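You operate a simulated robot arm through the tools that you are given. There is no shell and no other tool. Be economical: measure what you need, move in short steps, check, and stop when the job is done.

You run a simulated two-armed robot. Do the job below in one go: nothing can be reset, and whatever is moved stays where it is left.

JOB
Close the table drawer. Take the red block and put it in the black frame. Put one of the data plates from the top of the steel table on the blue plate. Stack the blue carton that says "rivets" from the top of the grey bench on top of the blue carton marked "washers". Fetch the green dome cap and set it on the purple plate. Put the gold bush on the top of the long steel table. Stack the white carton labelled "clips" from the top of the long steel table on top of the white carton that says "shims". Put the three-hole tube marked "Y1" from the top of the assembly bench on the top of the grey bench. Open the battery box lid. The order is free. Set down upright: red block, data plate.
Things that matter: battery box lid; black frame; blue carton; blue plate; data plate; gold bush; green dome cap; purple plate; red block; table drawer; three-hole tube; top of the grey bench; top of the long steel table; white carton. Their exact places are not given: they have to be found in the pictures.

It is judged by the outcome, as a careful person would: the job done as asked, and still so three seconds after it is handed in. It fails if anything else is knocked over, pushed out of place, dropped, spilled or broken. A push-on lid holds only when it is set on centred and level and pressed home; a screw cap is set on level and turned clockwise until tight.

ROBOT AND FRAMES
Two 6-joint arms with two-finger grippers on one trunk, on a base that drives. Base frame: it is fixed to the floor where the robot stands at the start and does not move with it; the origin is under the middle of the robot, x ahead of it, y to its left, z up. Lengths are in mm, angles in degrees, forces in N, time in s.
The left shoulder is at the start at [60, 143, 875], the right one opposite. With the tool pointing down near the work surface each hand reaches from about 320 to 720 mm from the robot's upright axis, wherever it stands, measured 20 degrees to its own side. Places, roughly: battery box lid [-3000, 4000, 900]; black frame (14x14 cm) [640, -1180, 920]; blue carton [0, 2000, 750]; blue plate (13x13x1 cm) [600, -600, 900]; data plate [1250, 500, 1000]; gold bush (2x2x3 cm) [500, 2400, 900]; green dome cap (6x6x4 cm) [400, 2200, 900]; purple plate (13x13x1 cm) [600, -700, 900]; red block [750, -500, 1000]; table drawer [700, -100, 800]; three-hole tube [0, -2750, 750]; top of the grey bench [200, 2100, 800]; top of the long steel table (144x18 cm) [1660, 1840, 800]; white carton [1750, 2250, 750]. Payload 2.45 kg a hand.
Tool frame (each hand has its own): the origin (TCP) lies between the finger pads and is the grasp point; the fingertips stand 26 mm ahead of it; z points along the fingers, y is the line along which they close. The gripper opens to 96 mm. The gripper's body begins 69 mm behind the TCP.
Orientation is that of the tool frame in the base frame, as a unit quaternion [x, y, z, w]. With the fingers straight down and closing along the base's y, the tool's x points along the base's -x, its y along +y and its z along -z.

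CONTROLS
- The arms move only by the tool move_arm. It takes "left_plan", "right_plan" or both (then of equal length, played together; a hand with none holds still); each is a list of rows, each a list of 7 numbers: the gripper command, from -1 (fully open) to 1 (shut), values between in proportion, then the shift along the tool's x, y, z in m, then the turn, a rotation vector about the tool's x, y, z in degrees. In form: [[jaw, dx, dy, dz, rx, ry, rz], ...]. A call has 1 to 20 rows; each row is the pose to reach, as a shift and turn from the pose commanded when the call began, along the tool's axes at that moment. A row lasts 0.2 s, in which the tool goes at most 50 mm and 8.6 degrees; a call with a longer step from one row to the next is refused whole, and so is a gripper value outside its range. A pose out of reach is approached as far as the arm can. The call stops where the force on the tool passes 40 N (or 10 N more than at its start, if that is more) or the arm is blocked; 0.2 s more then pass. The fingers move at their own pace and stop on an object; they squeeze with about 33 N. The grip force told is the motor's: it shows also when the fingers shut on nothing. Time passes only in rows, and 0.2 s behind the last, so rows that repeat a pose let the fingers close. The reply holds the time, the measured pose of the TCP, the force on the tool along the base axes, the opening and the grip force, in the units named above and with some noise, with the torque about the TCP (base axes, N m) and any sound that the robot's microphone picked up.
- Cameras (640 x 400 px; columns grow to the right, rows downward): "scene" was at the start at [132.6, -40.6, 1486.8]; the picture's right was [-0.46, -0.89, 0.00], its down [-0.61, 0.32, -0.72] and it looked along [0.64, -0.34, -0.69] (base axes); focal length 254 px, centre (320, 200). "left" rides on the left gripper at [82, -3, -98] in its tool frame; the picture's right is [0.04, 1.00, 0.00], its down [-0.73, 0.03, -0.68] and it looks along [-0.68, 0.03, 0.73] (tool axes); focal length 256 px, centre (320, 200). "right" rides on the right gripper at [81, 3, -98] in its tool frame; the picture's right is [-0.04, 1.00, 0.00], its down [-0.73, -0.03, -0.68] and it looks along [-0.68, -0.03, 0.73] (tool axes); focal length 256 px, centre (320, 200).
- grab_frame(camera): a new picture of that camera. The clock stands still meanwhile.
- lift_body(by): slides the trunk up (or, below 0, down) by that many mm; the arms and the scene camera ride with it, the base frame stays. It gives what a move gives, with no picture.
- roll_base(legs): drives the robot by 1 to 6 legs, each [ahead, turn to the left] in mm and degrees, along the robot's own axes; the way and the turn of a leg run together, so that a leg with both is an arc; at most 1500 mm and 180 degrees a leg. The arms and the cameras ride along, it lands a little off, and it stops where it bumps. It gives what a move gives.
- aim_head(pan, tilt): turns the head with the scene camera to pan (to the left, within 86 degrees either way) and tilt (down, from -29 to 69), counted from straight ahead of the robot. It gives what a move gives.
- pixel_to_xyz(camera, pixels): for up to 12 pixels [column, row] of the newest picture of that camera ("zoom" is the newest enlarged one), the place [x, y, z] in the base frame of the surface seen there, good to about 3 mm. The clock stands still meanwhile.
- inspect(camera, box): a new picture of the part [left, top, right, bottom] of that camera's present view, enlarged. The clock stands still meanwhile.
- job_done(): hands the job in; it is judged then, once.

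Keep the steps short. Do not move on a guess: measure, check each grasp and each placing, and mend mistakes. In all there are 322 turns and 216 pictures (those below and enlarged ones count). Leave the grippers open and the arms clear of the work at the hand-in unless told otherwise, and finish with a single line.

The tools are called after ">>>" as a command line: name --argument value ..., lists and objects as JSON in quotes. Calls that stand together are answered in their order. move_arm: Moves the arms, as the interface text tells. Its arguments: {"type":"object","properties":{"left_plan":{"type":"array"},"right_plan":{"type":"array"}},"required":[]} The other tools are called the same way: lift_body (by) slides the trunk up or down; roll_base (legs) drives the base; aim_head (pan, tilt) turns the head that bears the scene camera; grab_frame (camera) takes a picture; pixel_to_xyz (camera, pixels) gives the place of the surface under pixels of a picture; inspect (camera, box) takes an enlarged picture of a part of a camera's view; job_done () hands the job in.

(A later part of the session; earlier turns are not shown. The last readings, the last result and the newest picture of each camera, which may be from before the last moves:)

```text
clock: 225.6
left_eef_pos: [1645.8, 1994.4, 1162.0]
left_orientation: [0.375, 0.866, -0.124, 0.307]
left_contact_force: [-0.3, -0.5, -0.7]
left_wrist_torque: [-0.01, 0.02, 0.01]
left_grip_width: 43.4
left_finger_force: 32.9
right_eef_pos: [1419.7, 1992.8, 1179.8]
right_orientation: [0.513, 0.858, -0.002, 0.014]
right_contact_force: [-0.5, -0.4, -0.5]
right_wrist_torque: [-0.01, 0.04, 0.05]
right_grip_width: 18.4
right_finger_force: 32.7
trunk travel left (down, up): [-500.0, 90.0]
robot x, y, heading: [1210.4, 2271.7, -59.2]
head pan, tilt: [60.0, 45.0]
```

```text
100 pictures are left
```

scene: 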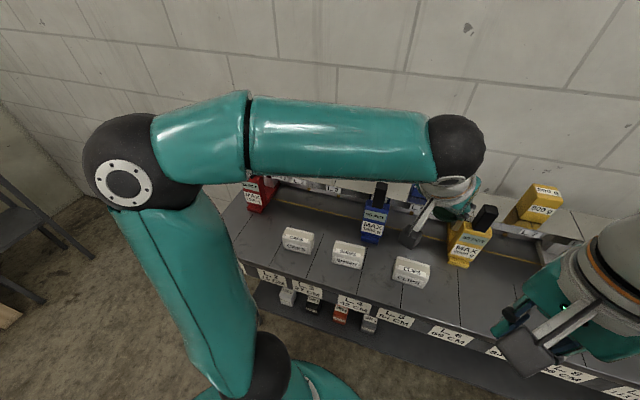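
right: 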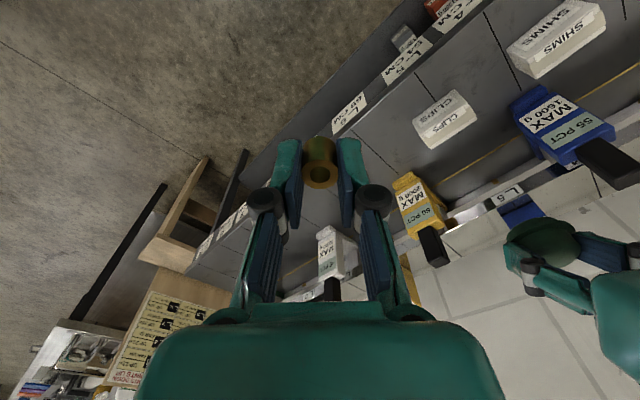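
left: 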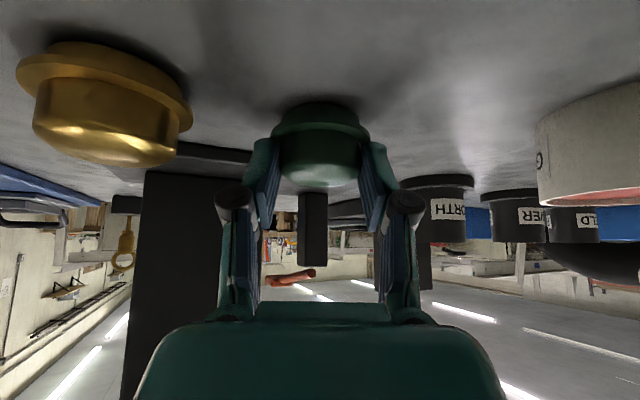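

>>> inspect --camera "scene" --box '[230, 170, 580, 350]'

>>> pixel_to_xyz --camera "zoom" --pixels '[[125, 118], [217, 148], [330, 170], [330, 190], [250, 230], [420, 230], [60, 40], [480, 200], [180, 105], [215, 165], [300, 165], [360, 175]]'

```text
1.83 times, centred on (405, 260) of scene
```

zoom: 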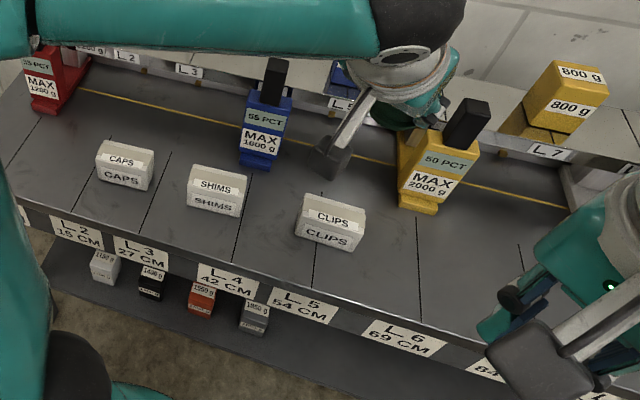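

```text
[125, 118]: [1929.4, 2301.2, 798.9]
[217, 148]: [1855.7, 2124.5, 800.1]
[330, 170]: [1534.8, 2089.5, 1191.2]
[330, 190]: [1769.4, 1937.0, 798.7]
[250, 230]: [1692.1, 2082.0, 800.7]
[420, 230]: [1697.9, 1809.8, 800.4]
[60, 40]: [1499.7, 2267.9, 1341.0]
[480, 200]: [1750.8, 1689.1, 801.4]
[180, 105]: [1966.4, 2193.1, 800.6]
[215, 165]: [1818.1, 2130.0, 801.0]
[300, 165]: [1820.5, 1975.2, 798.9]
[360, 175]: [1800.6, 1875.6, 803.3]
```

I can read CAPS, SHIMS and CLIPS. I'll turn 41° to face the table squarely, then measure.

>>> roll_base --legs '[[0, 41.5]]'

>>> aim_head --pan -5 --tilt 50

>>> grab_frame --camera "scene"

>>> grab_frame --camera "right"

```text
clock: 228.2
left_eef_pos: [1717.0, 2355.3, 1162.2]
left_orientation: [0.038, 0.943, -0.005, 0.33]
left_contact_force: [0.1, 0.6, -0.3]
left_wrist_torque: [-0.06, -0.03, 0.02]
left_grip_width: 43.6
left_finger_force: 32.7
right_eef_pos: [1549.0, 2203.9, 1179.3]
right_orientation: [0.17, 0.985, 0.003, 0.012]
right_contact_force: [0.5, 0.1, -0.7]
right_wrist_torque: [0.02, -0.03, 0.0]
right_grip_width: 18.2
right_finger_force: 33.0
trunk travel left (down, up): [-500.0, 90.0]
robot x, y, heading: [1208.8, 2243.9, -17.2]
head pan, tilt: [60.0, 45.0]
```

```text
clock: 229.6
left_eef_pos: [1717.2, 2355.1, 1161.3]
left_orientation: [0.038, 0.943, -0.005, 0.33]
left_contact_force: [-0.8, 0.7, -0.1]
left_wrist_torque: [-0.01, 0.01, -0.01]
left_grip_width: 43.4
left_finger_force: 33.3
right_eef_pos: [1550.6, 2204.2, 1180.0]
right_orientation: [0.169, 0.985, 0.002, 0.013]
right_contact_force: [-0.5, -0.2, -0.3]
right_wrist_torque: [-0.01, 0.0, -0.01]
right_grip_width: 18.3
right_finger_force: 32.9
trunk travel left (down, up): [-500.0, 90.0]
robot x, y, heading: [1207.5, 2247.3, -17.2]
head pan, tilt: [-5.0, 50.0]
```

```text
98 pictures are left
```

scene: 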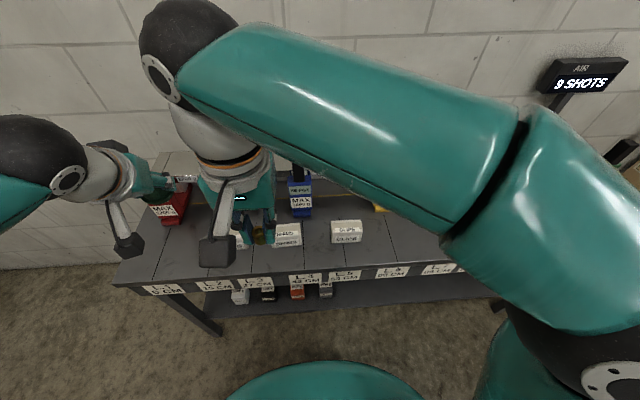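

```text
97 pictures are left
```

right: 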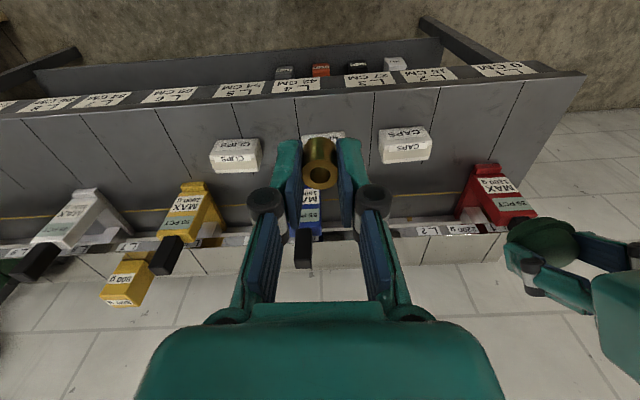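

>>> inspect --camera "right" --box '[180, 90, 460, 210]'

>>> pixel_to_xyz --camera "right" --pixels '[[236, 153], [212, 158], [261, 155], [235, 167], [236, 140], [403, 152], [323, 137], [130, 130], [130, 160], [190, 120]]'

>>> pixel_to_xyz --camera "scene" --pixels '[[346, 226], [346, 238], [332, 229], [361, 229], [286, 230], [288, 240], [299, 228], [274, 235]]'

```text
2.29 times, centred on (320, 150) of right
```

zoom: 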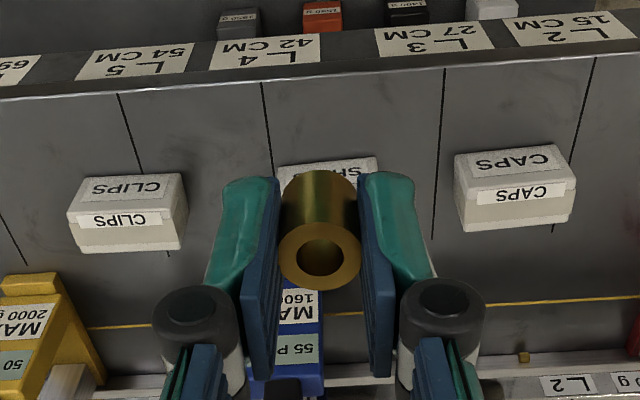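

```text
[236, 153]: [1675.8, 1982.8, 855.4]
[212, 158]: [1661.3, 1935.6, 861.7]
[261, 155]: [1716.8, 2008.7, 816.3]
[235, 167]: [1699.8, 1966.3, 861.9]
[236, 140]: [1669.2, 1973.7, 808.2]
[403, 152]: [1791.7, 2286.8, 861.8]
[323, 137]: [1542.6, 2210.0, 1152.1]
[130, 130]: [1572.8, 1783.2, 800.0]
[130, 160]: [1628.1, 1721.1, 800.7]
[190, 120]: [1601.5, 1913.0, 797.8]
```

```text
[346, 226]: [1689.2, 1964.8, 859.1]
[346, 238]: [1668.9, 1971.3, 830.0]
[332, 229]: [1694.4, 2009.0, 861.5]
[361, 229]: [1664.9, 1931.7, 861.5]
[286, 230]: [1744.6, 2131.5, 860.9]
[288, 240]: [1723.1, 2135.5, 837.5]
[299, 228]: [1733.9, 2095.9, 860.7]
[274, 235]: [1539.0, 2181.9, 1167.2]
```

>>> pixel_to_xyz --camera "zoom" --pixels '[[72, 218], [184, 208], [84, 250], [180, 245], [128, 232], [460, 195], [575, 185], [470, 228], [570, 215], [285, 170], [372, 165]]'

```text
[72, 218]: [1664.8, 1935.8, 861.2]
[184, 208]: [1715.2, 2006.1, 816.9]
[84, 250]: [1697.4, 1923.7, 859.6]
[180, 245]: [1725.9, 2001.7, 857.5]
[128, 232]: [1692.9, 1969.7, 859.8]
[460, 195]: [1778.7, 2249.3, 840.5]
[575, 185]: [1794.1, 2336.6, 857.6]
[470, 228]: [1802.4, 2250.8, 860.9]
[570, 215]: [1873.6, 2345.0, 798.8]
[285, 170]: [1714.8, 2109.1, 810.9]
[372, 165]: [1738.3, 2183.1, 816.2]
```

CLIPS: centre (1695,1967), 82 long, yaw -20°. First I'll set the gold bush on the bare spot at (1625,1844), moving over it high.

>>> move_arm --right_plan '[[1, -0.024, -0.038, 0, 0.2, 0.5, 0], [1, -0.048, -0.077, 0, 0.5, 1.4, 0], [1, -0.072, -0.116, 0, 0.5, 1.4, 0], [1, -0.096, -0.156, 0, 0.5, 1.4, 0], [1, -0.12, -0.196, 0, 0.5, 1.4, 0], [1, -0.144, -0.236, 0, 0.5, 1.4, 0], [1, -0.168, -0.276, 0, 0.5, 1.4, 0], [1, -0.191, -0.314, 0.01, 0.5, 1.4, 0], [1, -0.191, -0.314, 0.055, 0.5, 1.4, 0], [1, -0.191, -0.314, 0.1, 0.5, 1.4, 0], [1, -0.191, -0.314, 0.145, 0.5, 1.4, 0], [1, -0.191, -0.314, 0.19, 0.5, 1.4, 0], [1, -0.191, -0.314, 0.235, 0.5, 1.4, 0], [1, -0.191, -0.314, 0.28, 0.5, 1.4, 0], [1, -0.191, -0.314, 0.31, 0.5, 1.4, 0], [1, -0.191, -0.314, 0.31, 0.5, 1.4, 0]]'

>>> grab_frame --camera "right"

```text
clock: 232.9
left_eef_pos: [1716.5, 2356.5, 1162.1]
left_orientation: [0.038, 0.943, -0.006, 0.33]
left_contact_force: [-0.1, 0.4, -0.3]
left_wrist_torque: [-0.04, 0.01, -0.01]
left_grip_width: 43.4
left_finger_force: 32.9
right_eef_pos: [1634.8, 1844.4, 873.5]
right_orientation: [0.17, 0.985, 0.0, 0.0]
right_contact_force: [0.1, -0.2, -0.4]
right_wrist_torque: [-0.01, 0.02, -0.02]
right_grip_width: 18.5
right_finger_force: 33.0
trunk travel left (down, up): [-500.0, 90.0]
robot x, y, heading: [1201.3, 2241.7, -17.1]
head pan, tilt: [-5.0, 50.0]
```

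```text
95 pictures are left
```

right: 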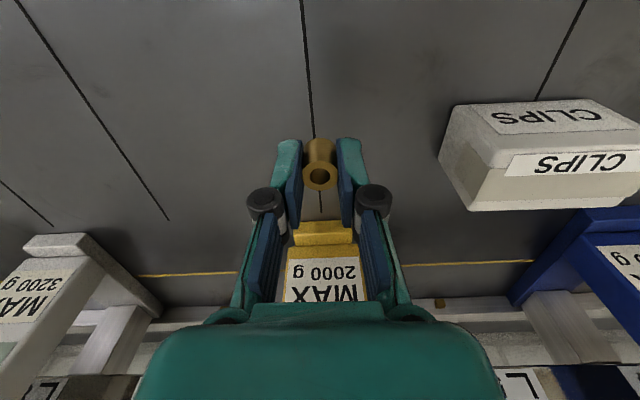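

>>> pixel_to_xyz --camera "right" --pixels '[[320, 228], [320, 245], [320, 290], [40, 242], [585, 220], [310, 60], [440, 305]]'

```text
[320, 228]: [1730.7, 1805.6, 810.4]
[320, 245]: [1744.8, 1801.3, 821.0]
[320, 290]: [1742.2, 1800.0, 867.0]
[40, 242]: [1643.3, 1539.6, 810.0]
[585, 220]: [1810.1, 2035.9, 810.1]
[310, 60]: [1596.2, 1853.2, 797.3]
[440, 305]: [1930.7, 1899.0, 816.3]
```

Clear by about 100 mm. I'll lower the bush to the table.

>>> move_arm --right_plan '[[1, 0, 0, 0.02, 0, 0, 0], [1, 0, 0, 0.034, 0, 0, 0], [1, 0, 0, 0.04, 0, 0, 0], [1, 0, 0, 0.043, 0, 0, 0], [1, 0, 0, 0.045, 0, 0, 0], [1, 0, 0, 0.046, 0, 0, 0], [1, 0, 0, 0.046, 0, 0, 0]]'

```text
clock: 234.6
left_eef_pos: [1716.0, 2355.5, 1162.4]
left_orientation: [0.037, 0.943, -0.005, 0.331]
left_contact_force: [0.1, 0.5, -1.1]
left_wrist_torque: [-0.03, -0.01, 0.01]
left_grip_width: 43.6
left_finger_force: 33.3
right_eef_pos: [1632.5, 1844.7, 828.5]
right_orientation: [0.17, 0.985, -0.001, 0.002]
right_contact_force: [-3.4, -1.0, 20.7]
right_wrist_torque: [-0.01, 0.01, 0.03]
right_grip_width: 18.0
right_finger_force: 32.5
trunk travel left (down, up): [-500.0, 90.0]
robot x, y, heading: [1207.6, 2241.6, -16.9]
head pan, tilt: [-5.0, 50.0]
```

Contact (21 N). I'll release and rise.

>>> move_arm --right_plan '[[1, 0, 0, -0.002, 0, 0, 0], [0.3, 0, 0, -0.002, 0, 0, 0], [0, 0, 0, -0.002, 0, 0, 0], [0, 0, 0, -0.03, 0, 0, 0], [-0.5, 0, 0, -0.07, 0, 0, 0], [-1, 0, 0, -0.11, 0, 0, 0]]'

>>> grab_frame --camera "right"

```text
clock: 235.9
left_eef_pos: [1717.6, 2355.9, 1163.7]
left_orientation: [0.039, 0.943, -0.006, 0.33]
left_contact_force: [0.6, 0.4, -0.5]
left_wrist_torque: [0.02, 0.02, -0.03]
left_grip_width: 43.4
left_finger_force: 33.1
right_eef_pos: [1632.5, 1845.2, 935.3]
right_orientation: [0.17, 0.985, 0.001, 0.0]
right_contact_force: [-1.0, -0.2, 0.1]
right_wrist_torque: [0.01, 0.01, 0.0]
right_grip_width: 95.9
right_finger_force: 0.1
trunk travel left (down, up): [-500.0, 90.0]
robot x, y, heading: [1206.9, 2244.8, -17.1]
head pan, tilt: [-5.0, 50.0]
```

```text
94 pictures are left
```

right: 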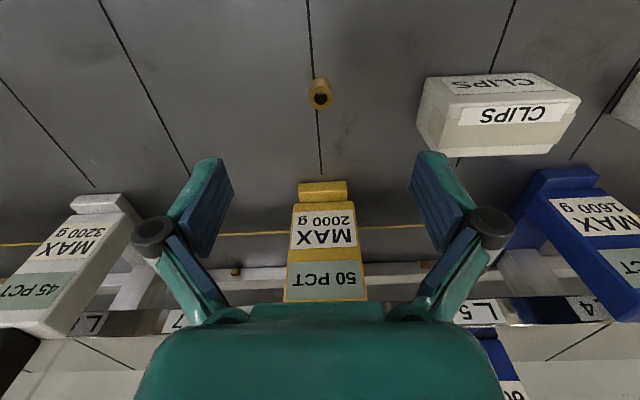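

The bush is standing. Now I'll move above CLIPS.

>>> move_arm --right_plan '[[-1, -0.005, 0.034, 0, 0, 0, 0.8], [-1, -0.01, 0.068, 0, 0, 0, 0.8], [-1, -0.014, 0.102, 0, 0, 0, 0.8], [-1, -0.018, 0.136, 0, 0, 0, 0.8], [-1, -0.018, 0.136, 0, 0, 0, 0.8]]'

>>> grab_frame --camera "right"

```text
clock: 237.2
left_eef_pos: [1717.2, 2354.8, 1161.8]
left_orientation: [0.038, 0.943, -0.005, 0.331]
left_contact_force: [0.6, -0.4, -0.2]
left_wrist_torque: [-0.01, -0.02, 0.0]
left_grip_width: 43.3
left_finger_force: 33.0
right_eef_pos: [1695.5, 1968.4, 935.2]
right_orientation: [0.176, 0.984, 0.001, 0.0]
right_contact_force: [0.5, 0.5, -0.4]
right_wrist_torque: [-0.01, -0.02, -0.01]
right_grip_width: 96.0
right_finger_force: 0.0
trunk travel left (down, up): [-500.0, 90.0]
robot x, y, heading: [1206.8, 2246.5, -17.2]
head pan, tilt: [-5.0, 50.0]
```

```text
93 pictures are left
```

right: 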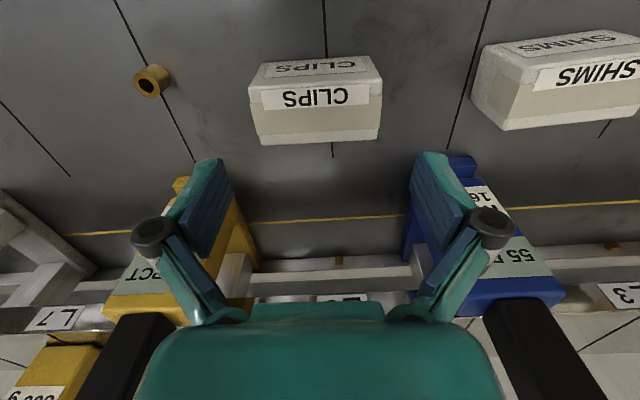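

>>> pixel_to_xyz --camera "right" --pixels '[[480, 195], [465, 160], [535, 310], [130, 330], [183, 185], [230, 215], [252, 90], [382, 85], [262, 143], [378, 137]]'

```text
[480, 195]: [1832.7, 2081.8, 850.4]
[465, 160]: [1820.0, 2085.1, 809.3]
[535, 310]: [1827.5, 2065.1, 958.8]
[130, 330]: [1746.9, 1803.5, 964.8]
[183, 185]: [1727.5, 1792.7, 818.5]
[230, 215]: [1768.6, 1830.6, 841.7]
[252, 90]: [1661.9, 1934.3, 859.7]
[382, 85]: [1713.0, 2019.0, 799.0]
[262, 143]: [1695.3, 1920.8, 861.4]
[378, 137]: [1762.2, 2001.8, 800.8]
```

>>> move_arm --right_plan '[[-1, 0.002, -0.001, 0.03, 0, 0, -1], [-1, 0.002, -0.001, 0.055, 0, 0, -1], [-1, 0.002, -0.001, 0.075, 0, 0, -1], [-1, 0.002, -0.001, 0.09, 0, 0, -1], [-1, 0.002, -0.001, 0.09, 0, 0, -1]]'

>>> grab_frame --camera "right"

```text
clock: 238.3
left_eef_pos: [1716.7, 2354.7, 1161.8]
left_orientation: [0.039, 0.943, -0.006, 0.33]
left_contact_force: [-0.3, 0.6, 0.1]
left_wrist_torque: [0.03, 0.02, 0.01]
left_grip_width: 43.2
left_finger_force: 32.5
right_eef_pos: [1694.2, 1965.8, 846.6]
right_orientation: [0.168, 0.986, 0.001, 0.0]
right_contact_force: [-0.6, 1.0, -0.1]
right_wrist_torque: [-0.01, 0.01, -0.02]
right_grip_width: 95.8
right_finger_force: 0.0
trunk travel left (down, up): [-500.0, 90.0]
robot x, y, heading: [1202.7, 2245.6, -17.0]
head pan, tilt: [-5.0, 50.0]
```

```text
92 pictures are left
```

right: 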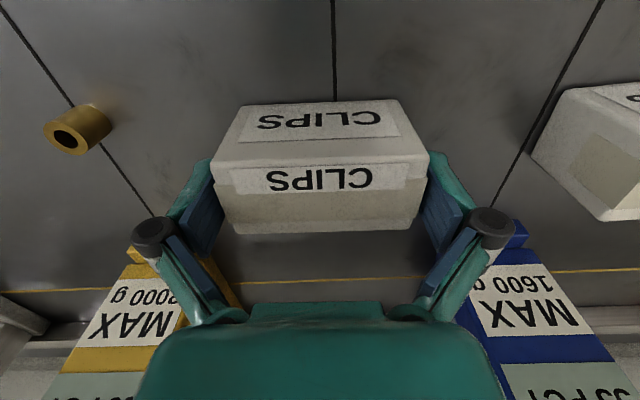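

Straddled evenly. I'll close and lift 90 mm.

>>> move_arm --right_plan '[[1, 0, 0, 0, 0, 0, 0], [1, 0, 0, 0, 0, 0, 0], [1, 0, 0, 0, 0, 0, 0], [1, 0, 0, -0.03, 0, 0, 0], [1, 0, 0, -0.07, 0, 0, 0], [1, 0, 0, -0.1, 0, 0, 0]]'

>>> grab_frame --camera "right"

```text
clock: 239.8
left_eef_pos: [1717.3, 2354.3, 1161.3]
left_orientation: [0.038, 0.943, -0.005, 0.33]
left_contact_force: [-0.2, -0.7, 0.0]
left_wrist_torque: [0.02, 0.03, 0.0]
left_grip_width: 43.4
left_finger_force: 32.7
right_eef_pos: [1693.1, 1967.2, 948.9]
right_orientation: [0.167, 0.986, 0.0, 0.0]
right_contact_force: [0.6, -0.2, -1.8]
right_wrist_torque: [0.04, -0.01, 0.04]
right_grip_width: 89.2
right_finger_force: 33.2
trunk travel left (down, up): [-500.0, 90.0]
robot x, y, heading: [1205.5, 2241.8, -17.2]
head pan, tilt: [-5.0, 50.0]
```

```text
91 pictures are left
```

right: 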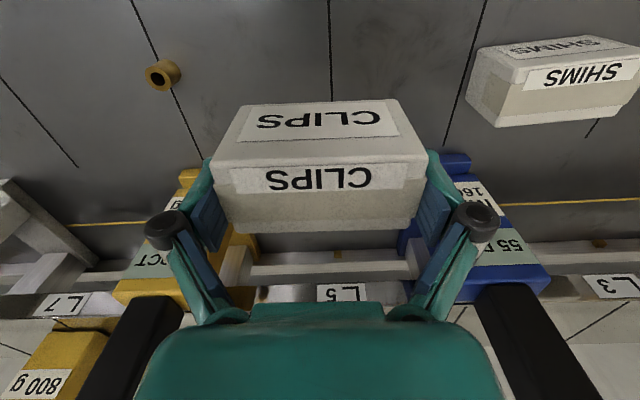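

CLIPS is held. Now I'll measure SHIMS's top corners.

>>> inspect --camera "right" --box '[450, 20, 640, 140]'

```text
3.33 times, centred on (545, 80) of right
```

zoom: 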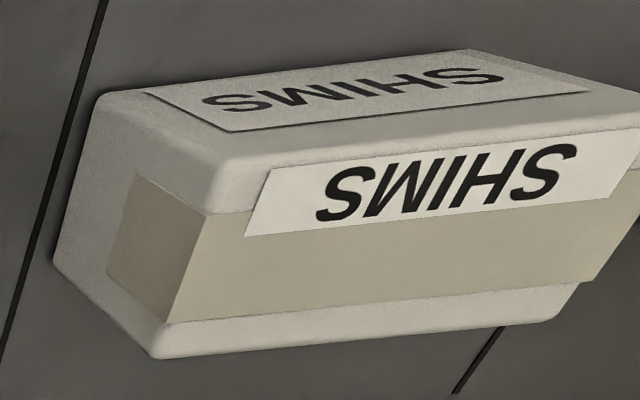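

>>> pixel_to_xyz --camera "zoom" --pixels '[[225, 185], [170, 345], [545, 310], [620, 200], [400, 240], [150, 130], [100, 100], [580, 90], [70, 255], [300, 330]]'

>>> pixel_to_xyz --camera "scene" --pixels '[[288, 227], [300, 224], [277, 226], [302, 235], [277, 241]]'

```text
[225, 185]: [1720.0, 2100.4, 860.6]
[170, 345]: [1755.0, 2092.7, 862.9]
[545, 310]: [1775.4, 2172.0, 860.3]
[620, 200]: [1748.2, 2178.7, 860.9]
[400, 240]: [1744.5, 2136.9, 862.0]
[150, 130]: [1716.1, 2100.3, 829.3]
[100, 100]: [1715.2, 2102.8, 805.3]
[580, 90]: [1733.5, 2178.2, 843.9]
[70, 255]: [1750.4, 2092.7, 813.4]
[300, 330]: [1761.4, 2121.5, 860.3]
```

```text
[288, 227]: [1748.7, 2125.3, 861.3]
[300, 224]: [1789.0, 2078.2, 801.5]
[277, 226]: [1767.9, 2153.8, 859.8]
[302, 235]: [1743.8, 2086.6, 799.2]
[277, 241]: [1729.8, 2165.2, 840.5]
```

SHIMS's top centre is (1750,2137), z 861. I'll carry CLIPS across above it.

>>> move_arm --right_plan '[[1, 0, 0.036, -0.01, 0, 0, -1], [1, 0.001, 0.072, -0.01, 0, 0, -2], [1, 0.002, 0.108, -0.01, 0, 0, -2], [1, 0.002, 0.144, -0.01, 0, 0, -2], [1, 0.002, 0.179, -0.01, 0, 0, -2], [1, 0.002, 0.179, 0.01, 0, 0, -2], [1, 0.002, 0.179, 0.025, 0, 0, -2], [1, 0.002, 0.179, 0.025, 0, 0, -2]]'

>>> grab_frame --camera "right"

>>> inspect --camera "scene" --box '[200, 150, 440, 300]'

```text
clock: 241.6
left_eef_pos: [1716.9, 2354.7, 1160.8]
left_orientation: [0.039, 0.943, -0.006, 0.331]
left_contact_force: [-0.3, 0.1, 0.4]
left_wrist_torque: [0.01, 0.02, 0.01]
left_grip_width: 43.1
left_finger_force: 33.3
right_eef_pos: [1750.6, 2137.1, 922.6]
right_orientation: [0.15, 0.989, 0.001, 0.0]
right_contact_force: [0.4, 0.4, -1.6]
right_wrist_torque: [0.0, 0.03, -0.03]
right_grip_width: 89.2
right_finger_force: 32.8
trunk travel left (down, up): [-500.0, 90.0]
robot x, y, heading: [1206.1, 2241.7, -16.9]
head pan, tilt: [-5.0, 50.0]
```

```text
89 pictures are left
```

right: 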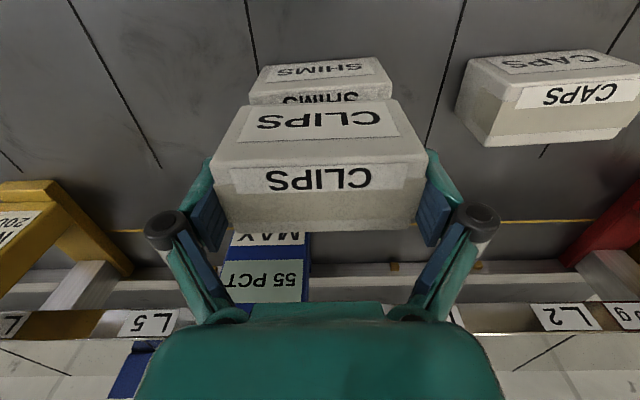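

```text
2.67 times, centred on (320, 225) of scene
```

zoom: 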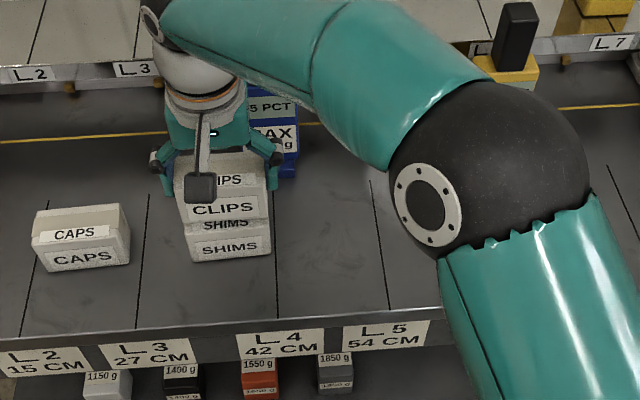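

It looks well aligned. I'll lower onto SHIMS slowly.

>>> move_arm --right_plan '[[1, 0, 0, 0.007, 0, 0, 0], [1, 0, 0, 0.011, 0, 0, 0], [1, 0, 0, 0.014, 0, 0, 0], [1, 0, 0, 0.016, 0, 0, 0], [1, 0, 0, 0.016, 0, 0, 0]]'

```text
clock: 242.8
left_eef_pos: [1717.2, 2354.7, 1162.6]
left_orientation: [0.039, 0.943, -0.006, 0.331]
left_contact_force: [-0.8, -1.0, -0.3]
left_wrist_torque: [0.01, 0.0, 0.03]
left_grip_width: 43.4
left_finger_force: 32.6
right_eef_pos: [1751.2, 2136.0, 906.5]
right_orientation: [0.151, 0.989, 0.001, 0.0]
right_contact_force: [-0.7, 1.3, 2.0]
right_wrist_torque: [-0.09, 0.11, -0.06]
right_grip_width: 89.6
right_finger_force: 32.8
trunk travel left (down, up): [-500.0, 90.0]
robot x, y, heading: [1204.9, 2244.9, -17.3]
head pan, tilt: [-5.0, 50.0]
```

Just touching. I'll open and rise straight up.

>>> move_arm --right_plan '[[1, 0, 0, 0.001, 0, 0, 0], [-1, 0, 0, 0.001, 0, 0, 0], [-1, 0, 0, 0.001, 0, 0, 0], [-1, 0, 0, -0.02, 0, 0, 0], [-1, 0, 0, -0.06, 0, 0, 0], [-1, 0, 0, -0.1, 0, 0, 0], [-1, 0, 0, -0.14, 0, 0, 0], [-1, 0.03, 0, -0.17, 0, 0, 0], [-1, 0.06, 0, -0.2, 0, 0, 0], [-1, 0.1, -0.01, -0.22, 0, 0, 0], [-1, 0.14, -0.02, -0.24, 0, 0, 0]]'

>>> grab_frame --camera "right"

>>> inspect --camera "scene" --box '[200, 150, 440, 300]'

```text
clock: 245.2
left_eef_pos: [1716.1, 2354.3, 1163.2]
left_orientation: [0.038, 0.943, -0.005, 0.33]
left_contact_force: [0.0, -0.6, 0.2]
left_wrist_torque: [0.0, -0.01, -0.02]
left_grip_width: 43.1
left_finger_force: 33.3
right_eef_pos: [1609.2, 2155.9, 1147.8]
right_orientation: [0.151, 0.989, 0.001, 0.0]
right_contact_force: [0.1, 0.1, 0.9]
right_wrist_torque: [-0.03, -0.02, 0.03]
right_grip_width: 96.3
right_finger_force: 0.0
trunk travel left (down, up): [-500.0, 90.0]
robot x, y, heading: [1205.4, 2240.5, -17.5]
head pan, tilt: [-5.0, 50.0]
```

```text
87 pictures are left
```

right: 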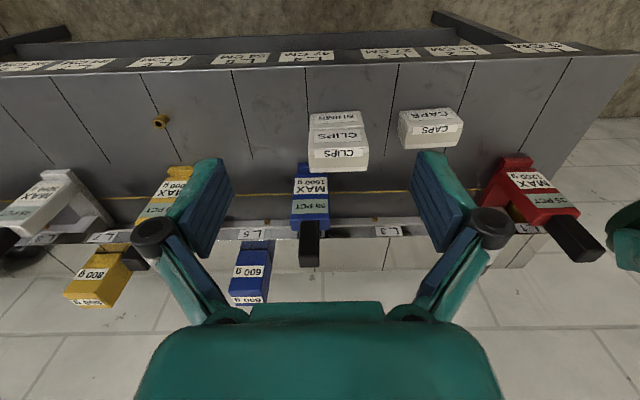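

```text
2.67 times, centred on (320, 225) of scene
```

zoom: 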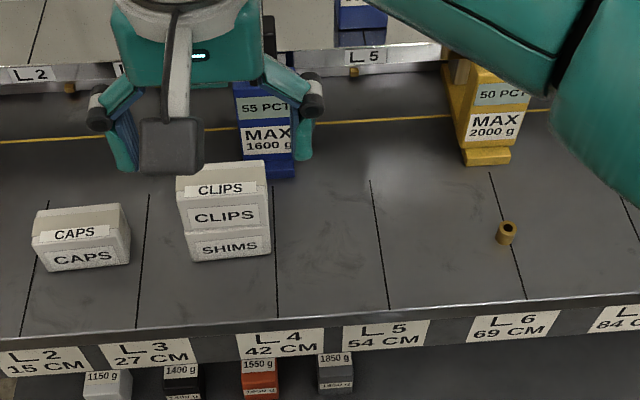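

CLIPS sits squarely on SHIMS and the bush stands free. Next, the data plates: I'll turn right in halves and drive along the aisle.

>>> roll_base --legs '[[0, -45], [0, -45]]'

```text
clock: 249.3
left_eef_pos: [1487.5, 1799.9, 1163.9]
left_orientation: [0.569, 0.753, -0.192, 0.27]
left_contact_force: [-1.2, -1.2, -1.2]
left_wrist_torque: [0.02, -0.01, 0.02]
left_grip_width: 43.6
left_finger_force: 32.8
right_eef_pos: [1263.7, 1831.0, 1147.3]
right_orientation: [0.688, 0.726, 0.002, 0.001]
right_contact_force: [-1.0, -0.6, 0.5]
right_wrist_torque: [0.01, -0.1, 0.0]
right_grip_width: 96.0
right_finger_force: 0.1
trunk travel left (down, up): [-500.0, 90.0]
robot x, y, heading: [1246.4, 2250.1, -87.9]
head pan, tilt: [-5.0, 50.0]
stopped in leg 2: the robot was blocked; the commanded pose is now the measured one
```

>>> roll_base --legs '[[0, -25], [1300, 0]]'

>>> aim_head --pan 50 --tilt 35

>>> grab_frame --camera "scene"

```text
clock: 257.2
left_eef_pos: [811.4, 548.8, 1163.7]
left_orientation: [0.71, 0.622, -0.244, 0.224]
left_contact_force: [-0.9, 0.7, 0.0]
left_wrist_torque: [-0.02, -0.01, -0.01]
left_grip_width: 43.5
left_finger_force: 33.5
right_eef_pos: [618.7, 664.9, 1149.2]
right_orientation: [0.821, 0.571, 0.001, 0.0]
right_contact_force: [-0.4, -0.6, 0.0]
right_wrist_torque: [0.02, 0.0, -0.03]
right_grip_width: 96.0
right_finger_force: 0.1
trunk travel left (down, up): [-500.0, 90.0]
robot x, y, heading: [767.8, 1050.3, -111.5]
head pan, tilt: [-5.0, 50.0]
```

```text
clock: 258.5
left_eef_pos: [810.7, 549.5, 1163.5]
left_orientation: [0.71, 0.621, -0.244, 0.224]
left_contact_force: [0.0, 0.4, -0.4]
left_wrist_torque: [0.0, 0.01, -0.01]
left_grip_width: 43.3
left_finger_force: 33.2
right_eef_pos: [618.0, 665.9, 1148.8]
right_orientation: [0.821, 0.571, 0.001, 0.0]
right_contact_force: [0.1, -0.4, 0.4]
right_wrist_torque: [0.03, 0.03, 0.01]
right_grip_width: 95.8
right_finger_force: 0.1
trunk travel left (down, up): [-500.0, 90.0]
robot x, y, heading: [772.9, 1053.8, -111.5]
head pan, tilt: [50.0, 35.0]
```

```text
85 pictures are left
```

scene: 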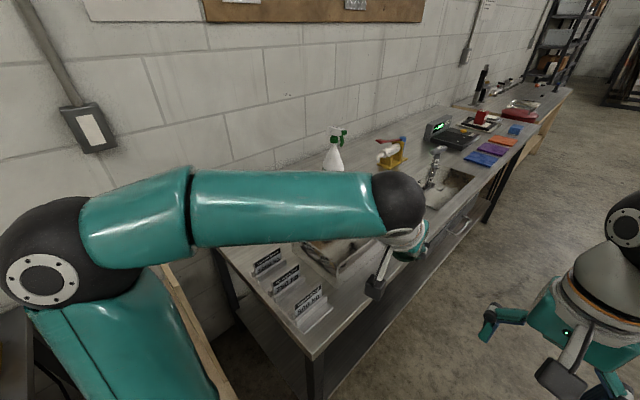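

I can see three data plates at (310,305), (288,280) and (268,262). I'll enlarge and measure.

>>> inspect --camera "scene" --box '[230, 230, 350, 340]'

>>> pixel_to_xyz --camera "zoom" --pixels '[[420, 270], [370, 290], [470, 245], [430, 310], [310, 190], [200, 115], [450, 340], [330, 350], [300, 330], [390, 330]]'

```text
3.64 times, centred on (290, 285) of scene
```

zoom: 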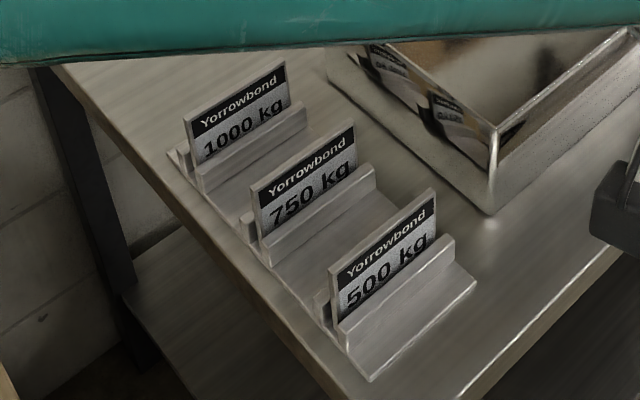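

```text
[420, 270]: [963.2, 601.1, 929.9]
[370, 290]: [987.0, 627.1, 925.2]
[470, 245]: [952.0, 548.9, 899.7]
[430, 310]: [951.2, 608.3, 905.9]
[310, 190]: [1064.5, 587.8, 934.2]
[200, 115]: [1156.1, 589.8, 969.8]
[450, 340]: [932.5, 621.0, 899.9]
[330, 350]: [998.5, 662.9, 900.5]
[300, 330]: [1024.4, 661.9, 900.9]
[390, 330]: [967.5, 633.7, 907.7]
```

Each plate stands in a slotted holder. I'll position the base squarely in front: turn right 25°, drive 240, then turn left in thirds.

>>> roll_base --legs '[[0, -25], [240, 0], [0, 40], [0, 40], [0, 39]]'

>>> aim_head --pan -10 --tilt 50

>>> grab_frame --camera "scene"

>>> grab_frame --camera "right"

```text
clock: 265.5
left_eef_pos: [996.4, 584.1, 1162.3]
left_orientation: [0.398, 0.856, -0.133, 0.302]
left_contact_force: [-0.2, 0.0, -1.4]
left_wrist_torque: [0.0, 0.0, -0.02]
left_grip_width: 43.2
left_finger_force: 32.9
right_eef_pos: [780.7, 519.1, 1149.5]
right_orientation: [0.519, 0.855, -0.001, 0.0]
right_contact_force: [0.2, 0.4, -0.2]
right_wrist_torque: [-0.04, 0.08, 0.02]
right_grip_width: 95.9
right_finger_force: 0.1
trunk travel left (down, up): [-500.0, 90.0]
robot x, y, heading: [555.6, 870.8, -62.3]
head pan, tilt: [50.0, 35.0]
stopped in leg 4: the robot was blocked; the commanded pose is now the measured one
```

```text
clock: 266.8
left_eef_pos: [994.5, 583.2, 1163.7]
left_orientation: [0.398, 0.856, -0.132, 0.303]
left_contact_force: [0.6, 0.2, 0.0]
left_wrist_torque: [0.04, -0.02, -0.03]
left_grip_width: 43.1
left_finger_force: 33.0
right_eef_pos: [778.4, 518.3, 1149.8]
right_orientation: [0.519, 0.855, 0.0, 0.0]
right_contact_force: [0.2, -0.1, 0.3]
right_wrist_torque: [0.02, 0.0, -0.01]
right_grip_width: 95.8
right_finger_force: 0.0
trunk travel left (down, up): [-500.0, 90.0]
robot x, y, heading: [558.7, 872.9, -62.2]
head pan, tilt: [-10.0, 50.0]
```

```text
83 pictures are left
```

scene: 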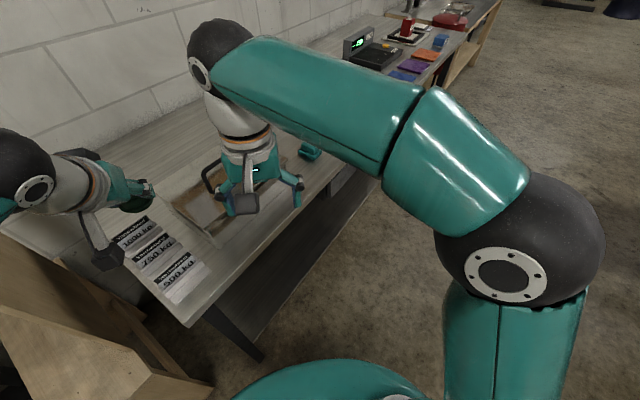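

```text
82 pictures are left
```

right: 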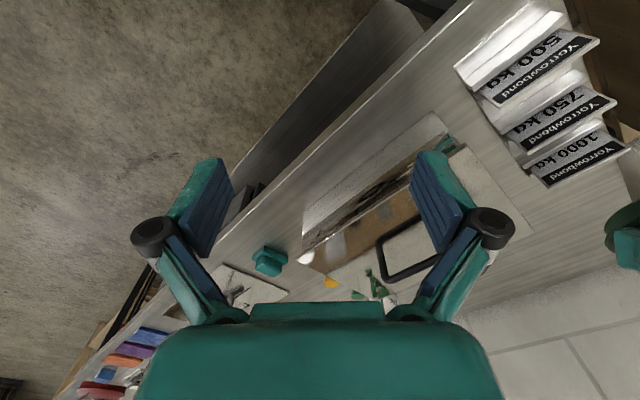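

>>> roll_base --legs '[[0, 44]]'

>>> grab_frame --camera "right"

>>> grab_frame --camera "scene"

```text
clock: 269.5
left_eef_pos: [1074.7, 968.4, 1164.4]
left_orientation: [0.047, 0.943, -0.008, 0.33]
left_contact_force: [0.0, -0.9, -0.2]
left_wrist_torque: [0.03, -0.01, 0.0]
left_grip_width: 42.9
left_finger_force: 33.1
right_eef_pos: [964.6, 772.8, 1150.1]
right_orientation: [0.159, 0.987, 0.001, -0.001]
right_contact_force: [0.0, 0.2, -0.3]
right_wrist_torque: [0.0, 0.0, 0.01]
right_grip_width: 96.0
right_finger_force: 0.0
trunk travel left (down, up): [-500.0, 90.0]
robot x, y, heading: [546.8, 846.4, -18.6]
head pan, tilt: [-10.0, 50.0]
```

```text
81 pictures are left
```

right: 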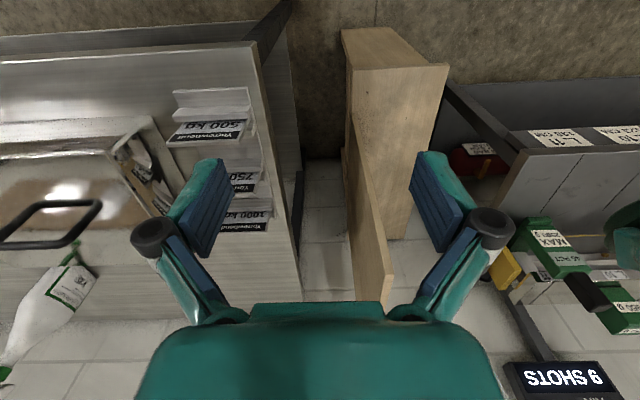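

```text
80 pictures are left
```

scene: 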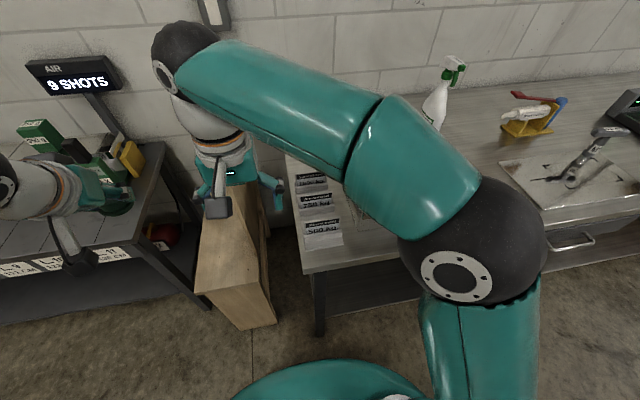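

>>> inspect --camera "right" --box '[150, 75, 290, 160]'

>>> pixel_to_xyz --camera "zoom" --pixels '[[85, 285], [415, 275], [250, 300], [115, 215], [415, 200], [250, 240], [105, 85], [430, 75], [110, 140], [430, 140], [250, 110], [250, 180]]'

```text
4.57 times, centred on (220, 118) of right
```

zoom: 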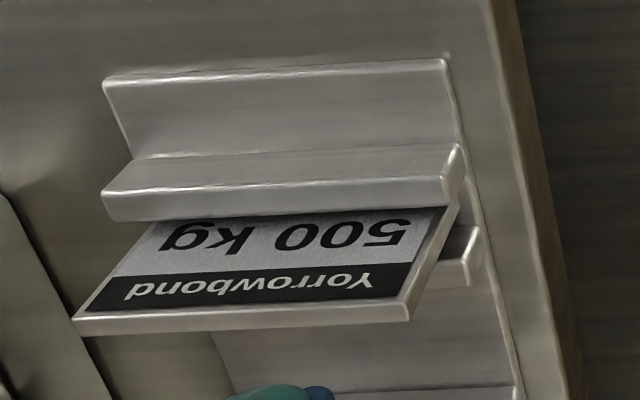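

```text
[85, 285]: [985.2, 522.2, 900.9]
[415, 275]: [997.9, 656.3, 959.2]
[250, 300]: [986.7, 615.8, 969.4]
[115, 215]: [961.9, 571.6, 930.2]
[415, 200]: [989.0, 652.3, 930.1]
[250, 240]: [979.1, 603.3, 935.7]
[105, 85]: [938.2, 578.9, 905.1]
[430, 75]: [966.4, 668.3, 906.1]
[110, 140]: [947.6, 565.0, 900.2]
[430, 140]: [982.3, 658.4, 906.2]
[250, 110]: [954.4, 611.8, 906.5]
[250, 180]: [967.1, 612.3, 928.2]
```

The 500 kg plate stands with its face along t, top z≈975, mid-plane near (986,609). I'll turn the right hand 90° so the fingers pinch its thickness, moving above it.

>>> move_arm --right_plan '[[-0.2, -0.007, -0.014, 0, 0, 0, 8.2], [-0.2, -0.014, -0.028, 0, 0, 0, 16.4], [-0.2, -0.021, -0.042, 0, 0, 0, 24.5], [-0.2, -0.028, -0.056, 0, 0, 0, 32.7], [-0.2, -0.035, -0.07, 0, 0, 0, 41], [-0.2, -0.042, -0.084, 0, 0, 0, 49], [-0.2, -0.049, -0.098, 0, 0, 0, 57.3], [-0.2, -0.056, -0.112, 0, 0, 0, 65.5], [-0.2, -0.063, -0.126, 0.01, 0, 0, 73.6], [-0.2, -0.07, -0.14, 0.03, 0, 0, 81.8], [-0.2, -0.072, -0.149, 0.06, 0, 0, 90], [-0.2, -0.072, -0.149, 0.1, 0, 0, 90], [-0.2, -0.072, -0.149, 0.1, 0, 0, 90]]'

>>> grab_frame --camera "right"

```text
clock: 272.3
left_eef_pos: [1073.3, 969.0, 1164.9]
left_orientation: [0.047, 0.943, -0.008, 0.331]
left_contact_force: [0.7, -0.5, -0.7]
left_wrist_torque: [-0.02, 0.0, 0.01]
left_grip_width: 42.9
left_finger_force: 32.8
right_eef_pos: [984.1, 608.0, 1049.1]
right_orientation: [0.811, 0.585, 0.0, 0.0]
right_contact_force: [-0.3, 0.1, 0.1]
right_wrist_torque: [0.02, 0.0, 0.0]
right_grip_width: 57.5
right_finger_force: 0.0
trunk travel left (down, up): [-500.0, 90.0]
robot x, y, heading: [547.0, 847.4, -18.8]
head pan, tilt: [-10.0, 50.0]
```

```text
78 pictures are left
```

right: 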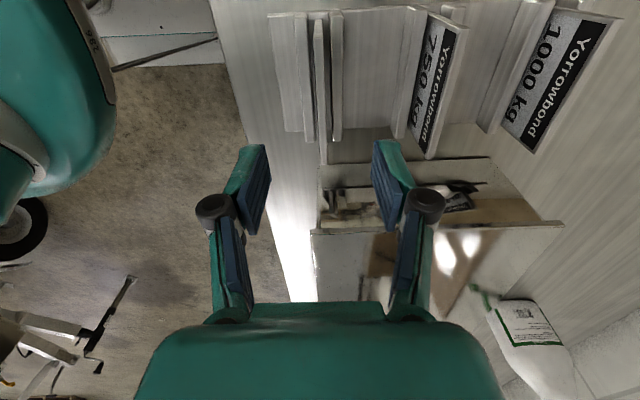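

>>> inspect --camera "right" --box '[260, 0, 380, 170]'

>>> pixel_to_xyz --camera "right" --pixels '[[319, 130], [325, 130], [322, 155], [320, 60], [308, 100], [337, 100], [318, 25], [322, 100]]'

```text
2.35 times, centred on (320, 85) of right
```

zoom: 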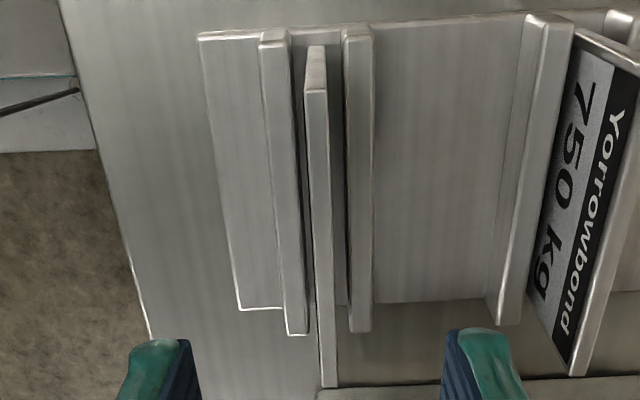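

```text
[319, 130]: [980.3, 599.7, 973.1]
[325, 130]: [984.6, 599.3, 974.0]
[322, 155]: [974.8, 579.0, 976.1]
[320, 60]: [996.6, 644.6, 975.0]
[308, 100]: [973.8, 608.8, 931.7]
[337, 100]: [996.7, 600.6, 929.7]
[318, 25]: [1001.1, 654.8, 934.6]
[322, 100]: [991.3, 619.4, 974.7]
```

The plate is about 6 mm thick, vertical and centred between the fingers. I'll descend to z≈959 and pinch.

>>> move_arm --right_plan '[[-0.2, 0.005, 0.001, 0.03, 0, 0, 0], [-0.2, 0.005, 0.001, 0.06, 0, 0, 0], [-0.2, 0.005, 0.001, 0.08, 0, 0, 0], [-0.2, 0.005, 0.001, 0.09, 0, 0, 0], [0.5, 0.005, 0.001, 0.09, 0, 0, 0], [1, 0.005, 0.001, 0.09, 0, 0, 0], [1, 0.005, 0.001, 0.09, 0, 0, 0]]'

>>> grab_frame --camera "right"

```text
clock: 273.9
left_eef_pos: [1073.6, 969.4, 1163.8]
left_orientation: [0.047, 0.943, -0.009, 0.33]
left_contact_force: [-0.1, 0.6, -0.1]
left_wrist_torque: [0.01, 0.02, -0.04]
left_grip_width: 43.0
left_finger_force: 33.1
right_eef_pos: [987.0, 613.6, 959.4]
right_orientation: [0.811, 0.585, 0.001, -0.001]
right_contact_force: [-0.8, 0.5, -0.1]
right_wrist_torque: [0.03, 0.03, 0.04]
right_grip_width: 6.3
right_finger_force: 33.2
trunk travel left (down, up): [-500.0, 90.0]
robot x, y, heading: [546.6, 845.1, -18.5]
head pan, tilt: [-10.0, 50.0]
```

```text
76 pictures are left
```

right: 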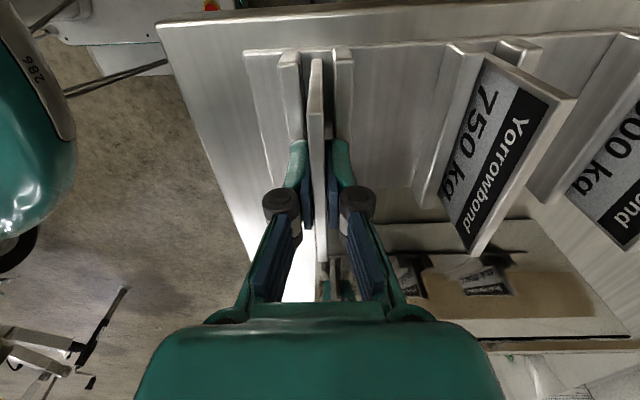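

Pinched at 6.3 mm. I'll lift it straight up out of the slot.

>>> move_arm --right_plan '[[1, 0, 0, -0.02, 0, 0, 0], [1, 0, 0, -0.05, 0, 0, 0], [1, 0, 0, -0.09, 0, 0, 0], [1, 0, 0, -0.13, 0, 0, 0], [1, 0, 0, -0.17, 0, 0, 0]]'

>>> grab_frame --camera "right"

>>> inspect --camera "scene" --box '[230, 130, 400, 300]'

```text
clock: 275.1
left_eef_pos: [1073.0, 969.7, 1163.8]
left_orientation: [0.047, 0.943, -0.009, 0.331]
left_contact_force: [0.5, -0.6, -1.3]
left_wrist_torque: [-0.01, 0.01, 0.01]
left_grip_width: 42.6
left_finger_force: 33.1
right_eef_pos: [987.8, 615.5, 1129.0]
right_orientation: [0.811, 0.585, 0.001, 0.0]
right_contact_force: [0.6, 0.4, -0.5]
right_wrist_torque: [-0.02, 0.0, 0.01]
right_grip_width: 6.1
right_finger_force: 33.5
trunk travel left (down, up): [-500.0, 90.0]
robot x, y, heading: [549.4, 843.3, -18.6]
head pan, tilt: [-10.0, 50.0]
```

```text
75 pictures are left
```

right: 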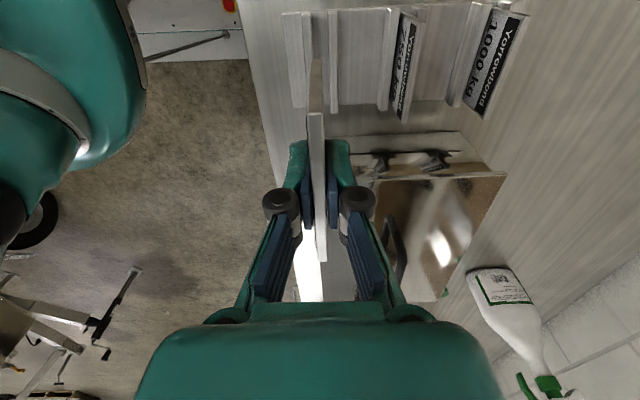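

```text
2.35 times, centred on (315, 215) of scene
```

zoom: 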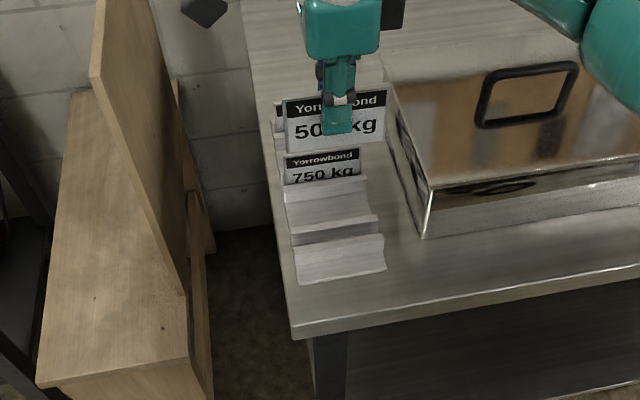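

Plate out and vertical. Next I'll drive to the blue plate: turn right in halves.

>>> roll_base --legs '[[0, -44], [0, -44]]'

```text
clock: 278.8
left_eef_pos: [928.7, 461.9, 1165.7]
left_orientation: [0.5, 0.801, -0.167, 0.285]
left_contact_force: [-0.4, -1.8, -0.4]
left_wrist_torque: [0.03, -0.02, 0.06]
left_grip_width: 42.7
left_finger_force: 32.9
right_eef_pos: [584.3, 349.9, 1128.7]
right_orientation: [0.993, 0.118, 0.001, -0.001]
right_contact_force: [-0.4, -1.4, -1.1]
right_wrist_torque: [0.02, -0.06, -0.02]
right_grip_width: 5.9
right_finger_force: 33.0
trunk travel left (down, up): [-500.0, 90.0]
robot x, y, heading: [583.9, 855.8, -77.4]
head pan, tilt: [-10.0, 50.0]
stopped in leg 2: the robot was blocked; the commanded pose is now the measured one
```

>>> roll_base --legs '[[0, -34]]'

```text
clock: 281.0
left_eef_pos: [655.3, 338.0, 1166.3]
left_orientation: [0.711, 0.621, -0.244, 0.223]
left_contact_force: [-0.6, 0.3, -1.1]
left_wrist_torque: [0.02, 0.04, -0.03]
left_grip_width: 43.0
left_finger_force: 32.9
right_eef_pos: [304.5, 437.0, 1129.2]
right_orientation: [0.984, -0.177, 0.001, 0.0]
right_contact_force: [-0.6, 0.2, -0.1]
right_wrist_torque: [0.05, 0.03, -0.01]
right_grip_width: 6.2
right_finger_force: 32.9
trunk travel left (down, up): [-500.0, 90.0]
robot x, y, heading: [606.5, 850.1, -111.1]
head pan, tilt: [-10.0, 50.0]
```

>>> roll_base --legs '[[1180, 0]]'

>>> roll_base --legs '[[0, 45], [0, 45]]'

>>> aim_head --pan -15 --tilt 45

>>> grab_frame --camera "scene"

```text
clock: 287.1
left_eef_pos: [216.0, -766.5, 1165.5]
left_orientation: [0.715, 0.617, -0.245, 0.222]
left_contact_force: [1.0, 0.2, -0.6]
left_wrist_torque: [-0.04, -0.03, -0.02]
left_grip_width: 42.9
left_finger_force: 32.8
right_eef_pos: [-134.0, -662.6, 1129.3]
right_orientation: [0.983, -0.183, 0.001, 0.0]
right_contact_force: [-0.9, 0.0, -1.5]
right_wrist_torque: [-0.02, 0.0, 0.01]
right_grip_width: 6.0
right_finger_force: 33.0
trunk travel left (down, up): [-500.0, 90.0]
robot x, y, heading: [171.0, -254.0, -111.7]
head pan, tilt: [-10.0, 50.0]
```

```text
clock: 291.0
left_eef_pos: [640.9, -467.0, 1166.6]
left_orientation: [0.303, 0.894, -0.099, 0.315]
left_contact_force: [0.9, -0.1, -0.4]
left_wrist_torque: [-0.03, 0.04, -0.05]
left_grip_width: 43.0
left_finger_force: 33.1
right_eef_pos: [381.2, -721.9, 1130.8]
right_orientation: [0.94, 0.341, 0.0, 0.0]
right_contact_force: [0.6, -1.0, -1.1]
right_wrist_torque: [-0.02, 0.09, 0.0]
right_grip_width: 6.2
right_finger_force: 33.4
trunk travel left (down, up): [-500.0, 90.0]
robot x, y, heading: [136.5, -278.1, -49.5]
head pan, tilt: [-10.0, 50.0]
stopped in leg 2: the robot was blocked; the commanded pose is now the measured one
```

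```text
clock: 291.6
left_eef_pos: [639.4, -466.8, 1167.3]
left_orientation: [0.304, 0.893, -0.099, 0.317]
left_contact_force: [-1.2, 0.7, -0.2]
left_wrist_torque: [0.01, 0.02, 0.02]
left_grip_width: 43.0
left_finger_force: 33.3
right_eef_pos: [378.8, -722.7, 1130.6]
right_orientation: [0.94, 0.341, 0.001, 0.0]
right_contact_force: [1.4, 0.9, -1.9]
right_wrist_torque: [-0.01, 0.03, -0.02]
right_grip_width: 6.1
right_finger_force: 33.4
trunk travel left (down, up): [-500.0, 90.0]
robot x, y, heading: [139.6, -278.6, -49.8]
head pan, tilt: [-15.0, 45.0]
```

```text
73 pictures are left
```

scene: 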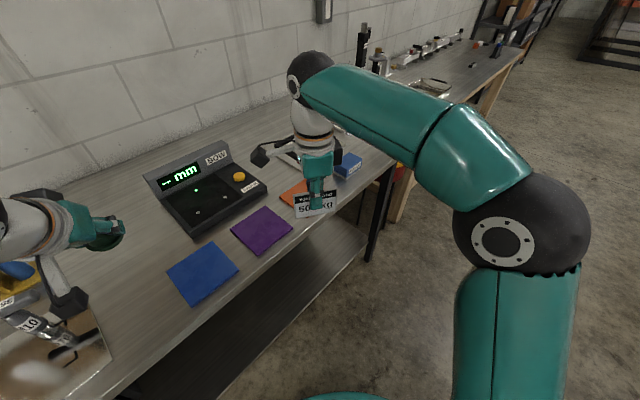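

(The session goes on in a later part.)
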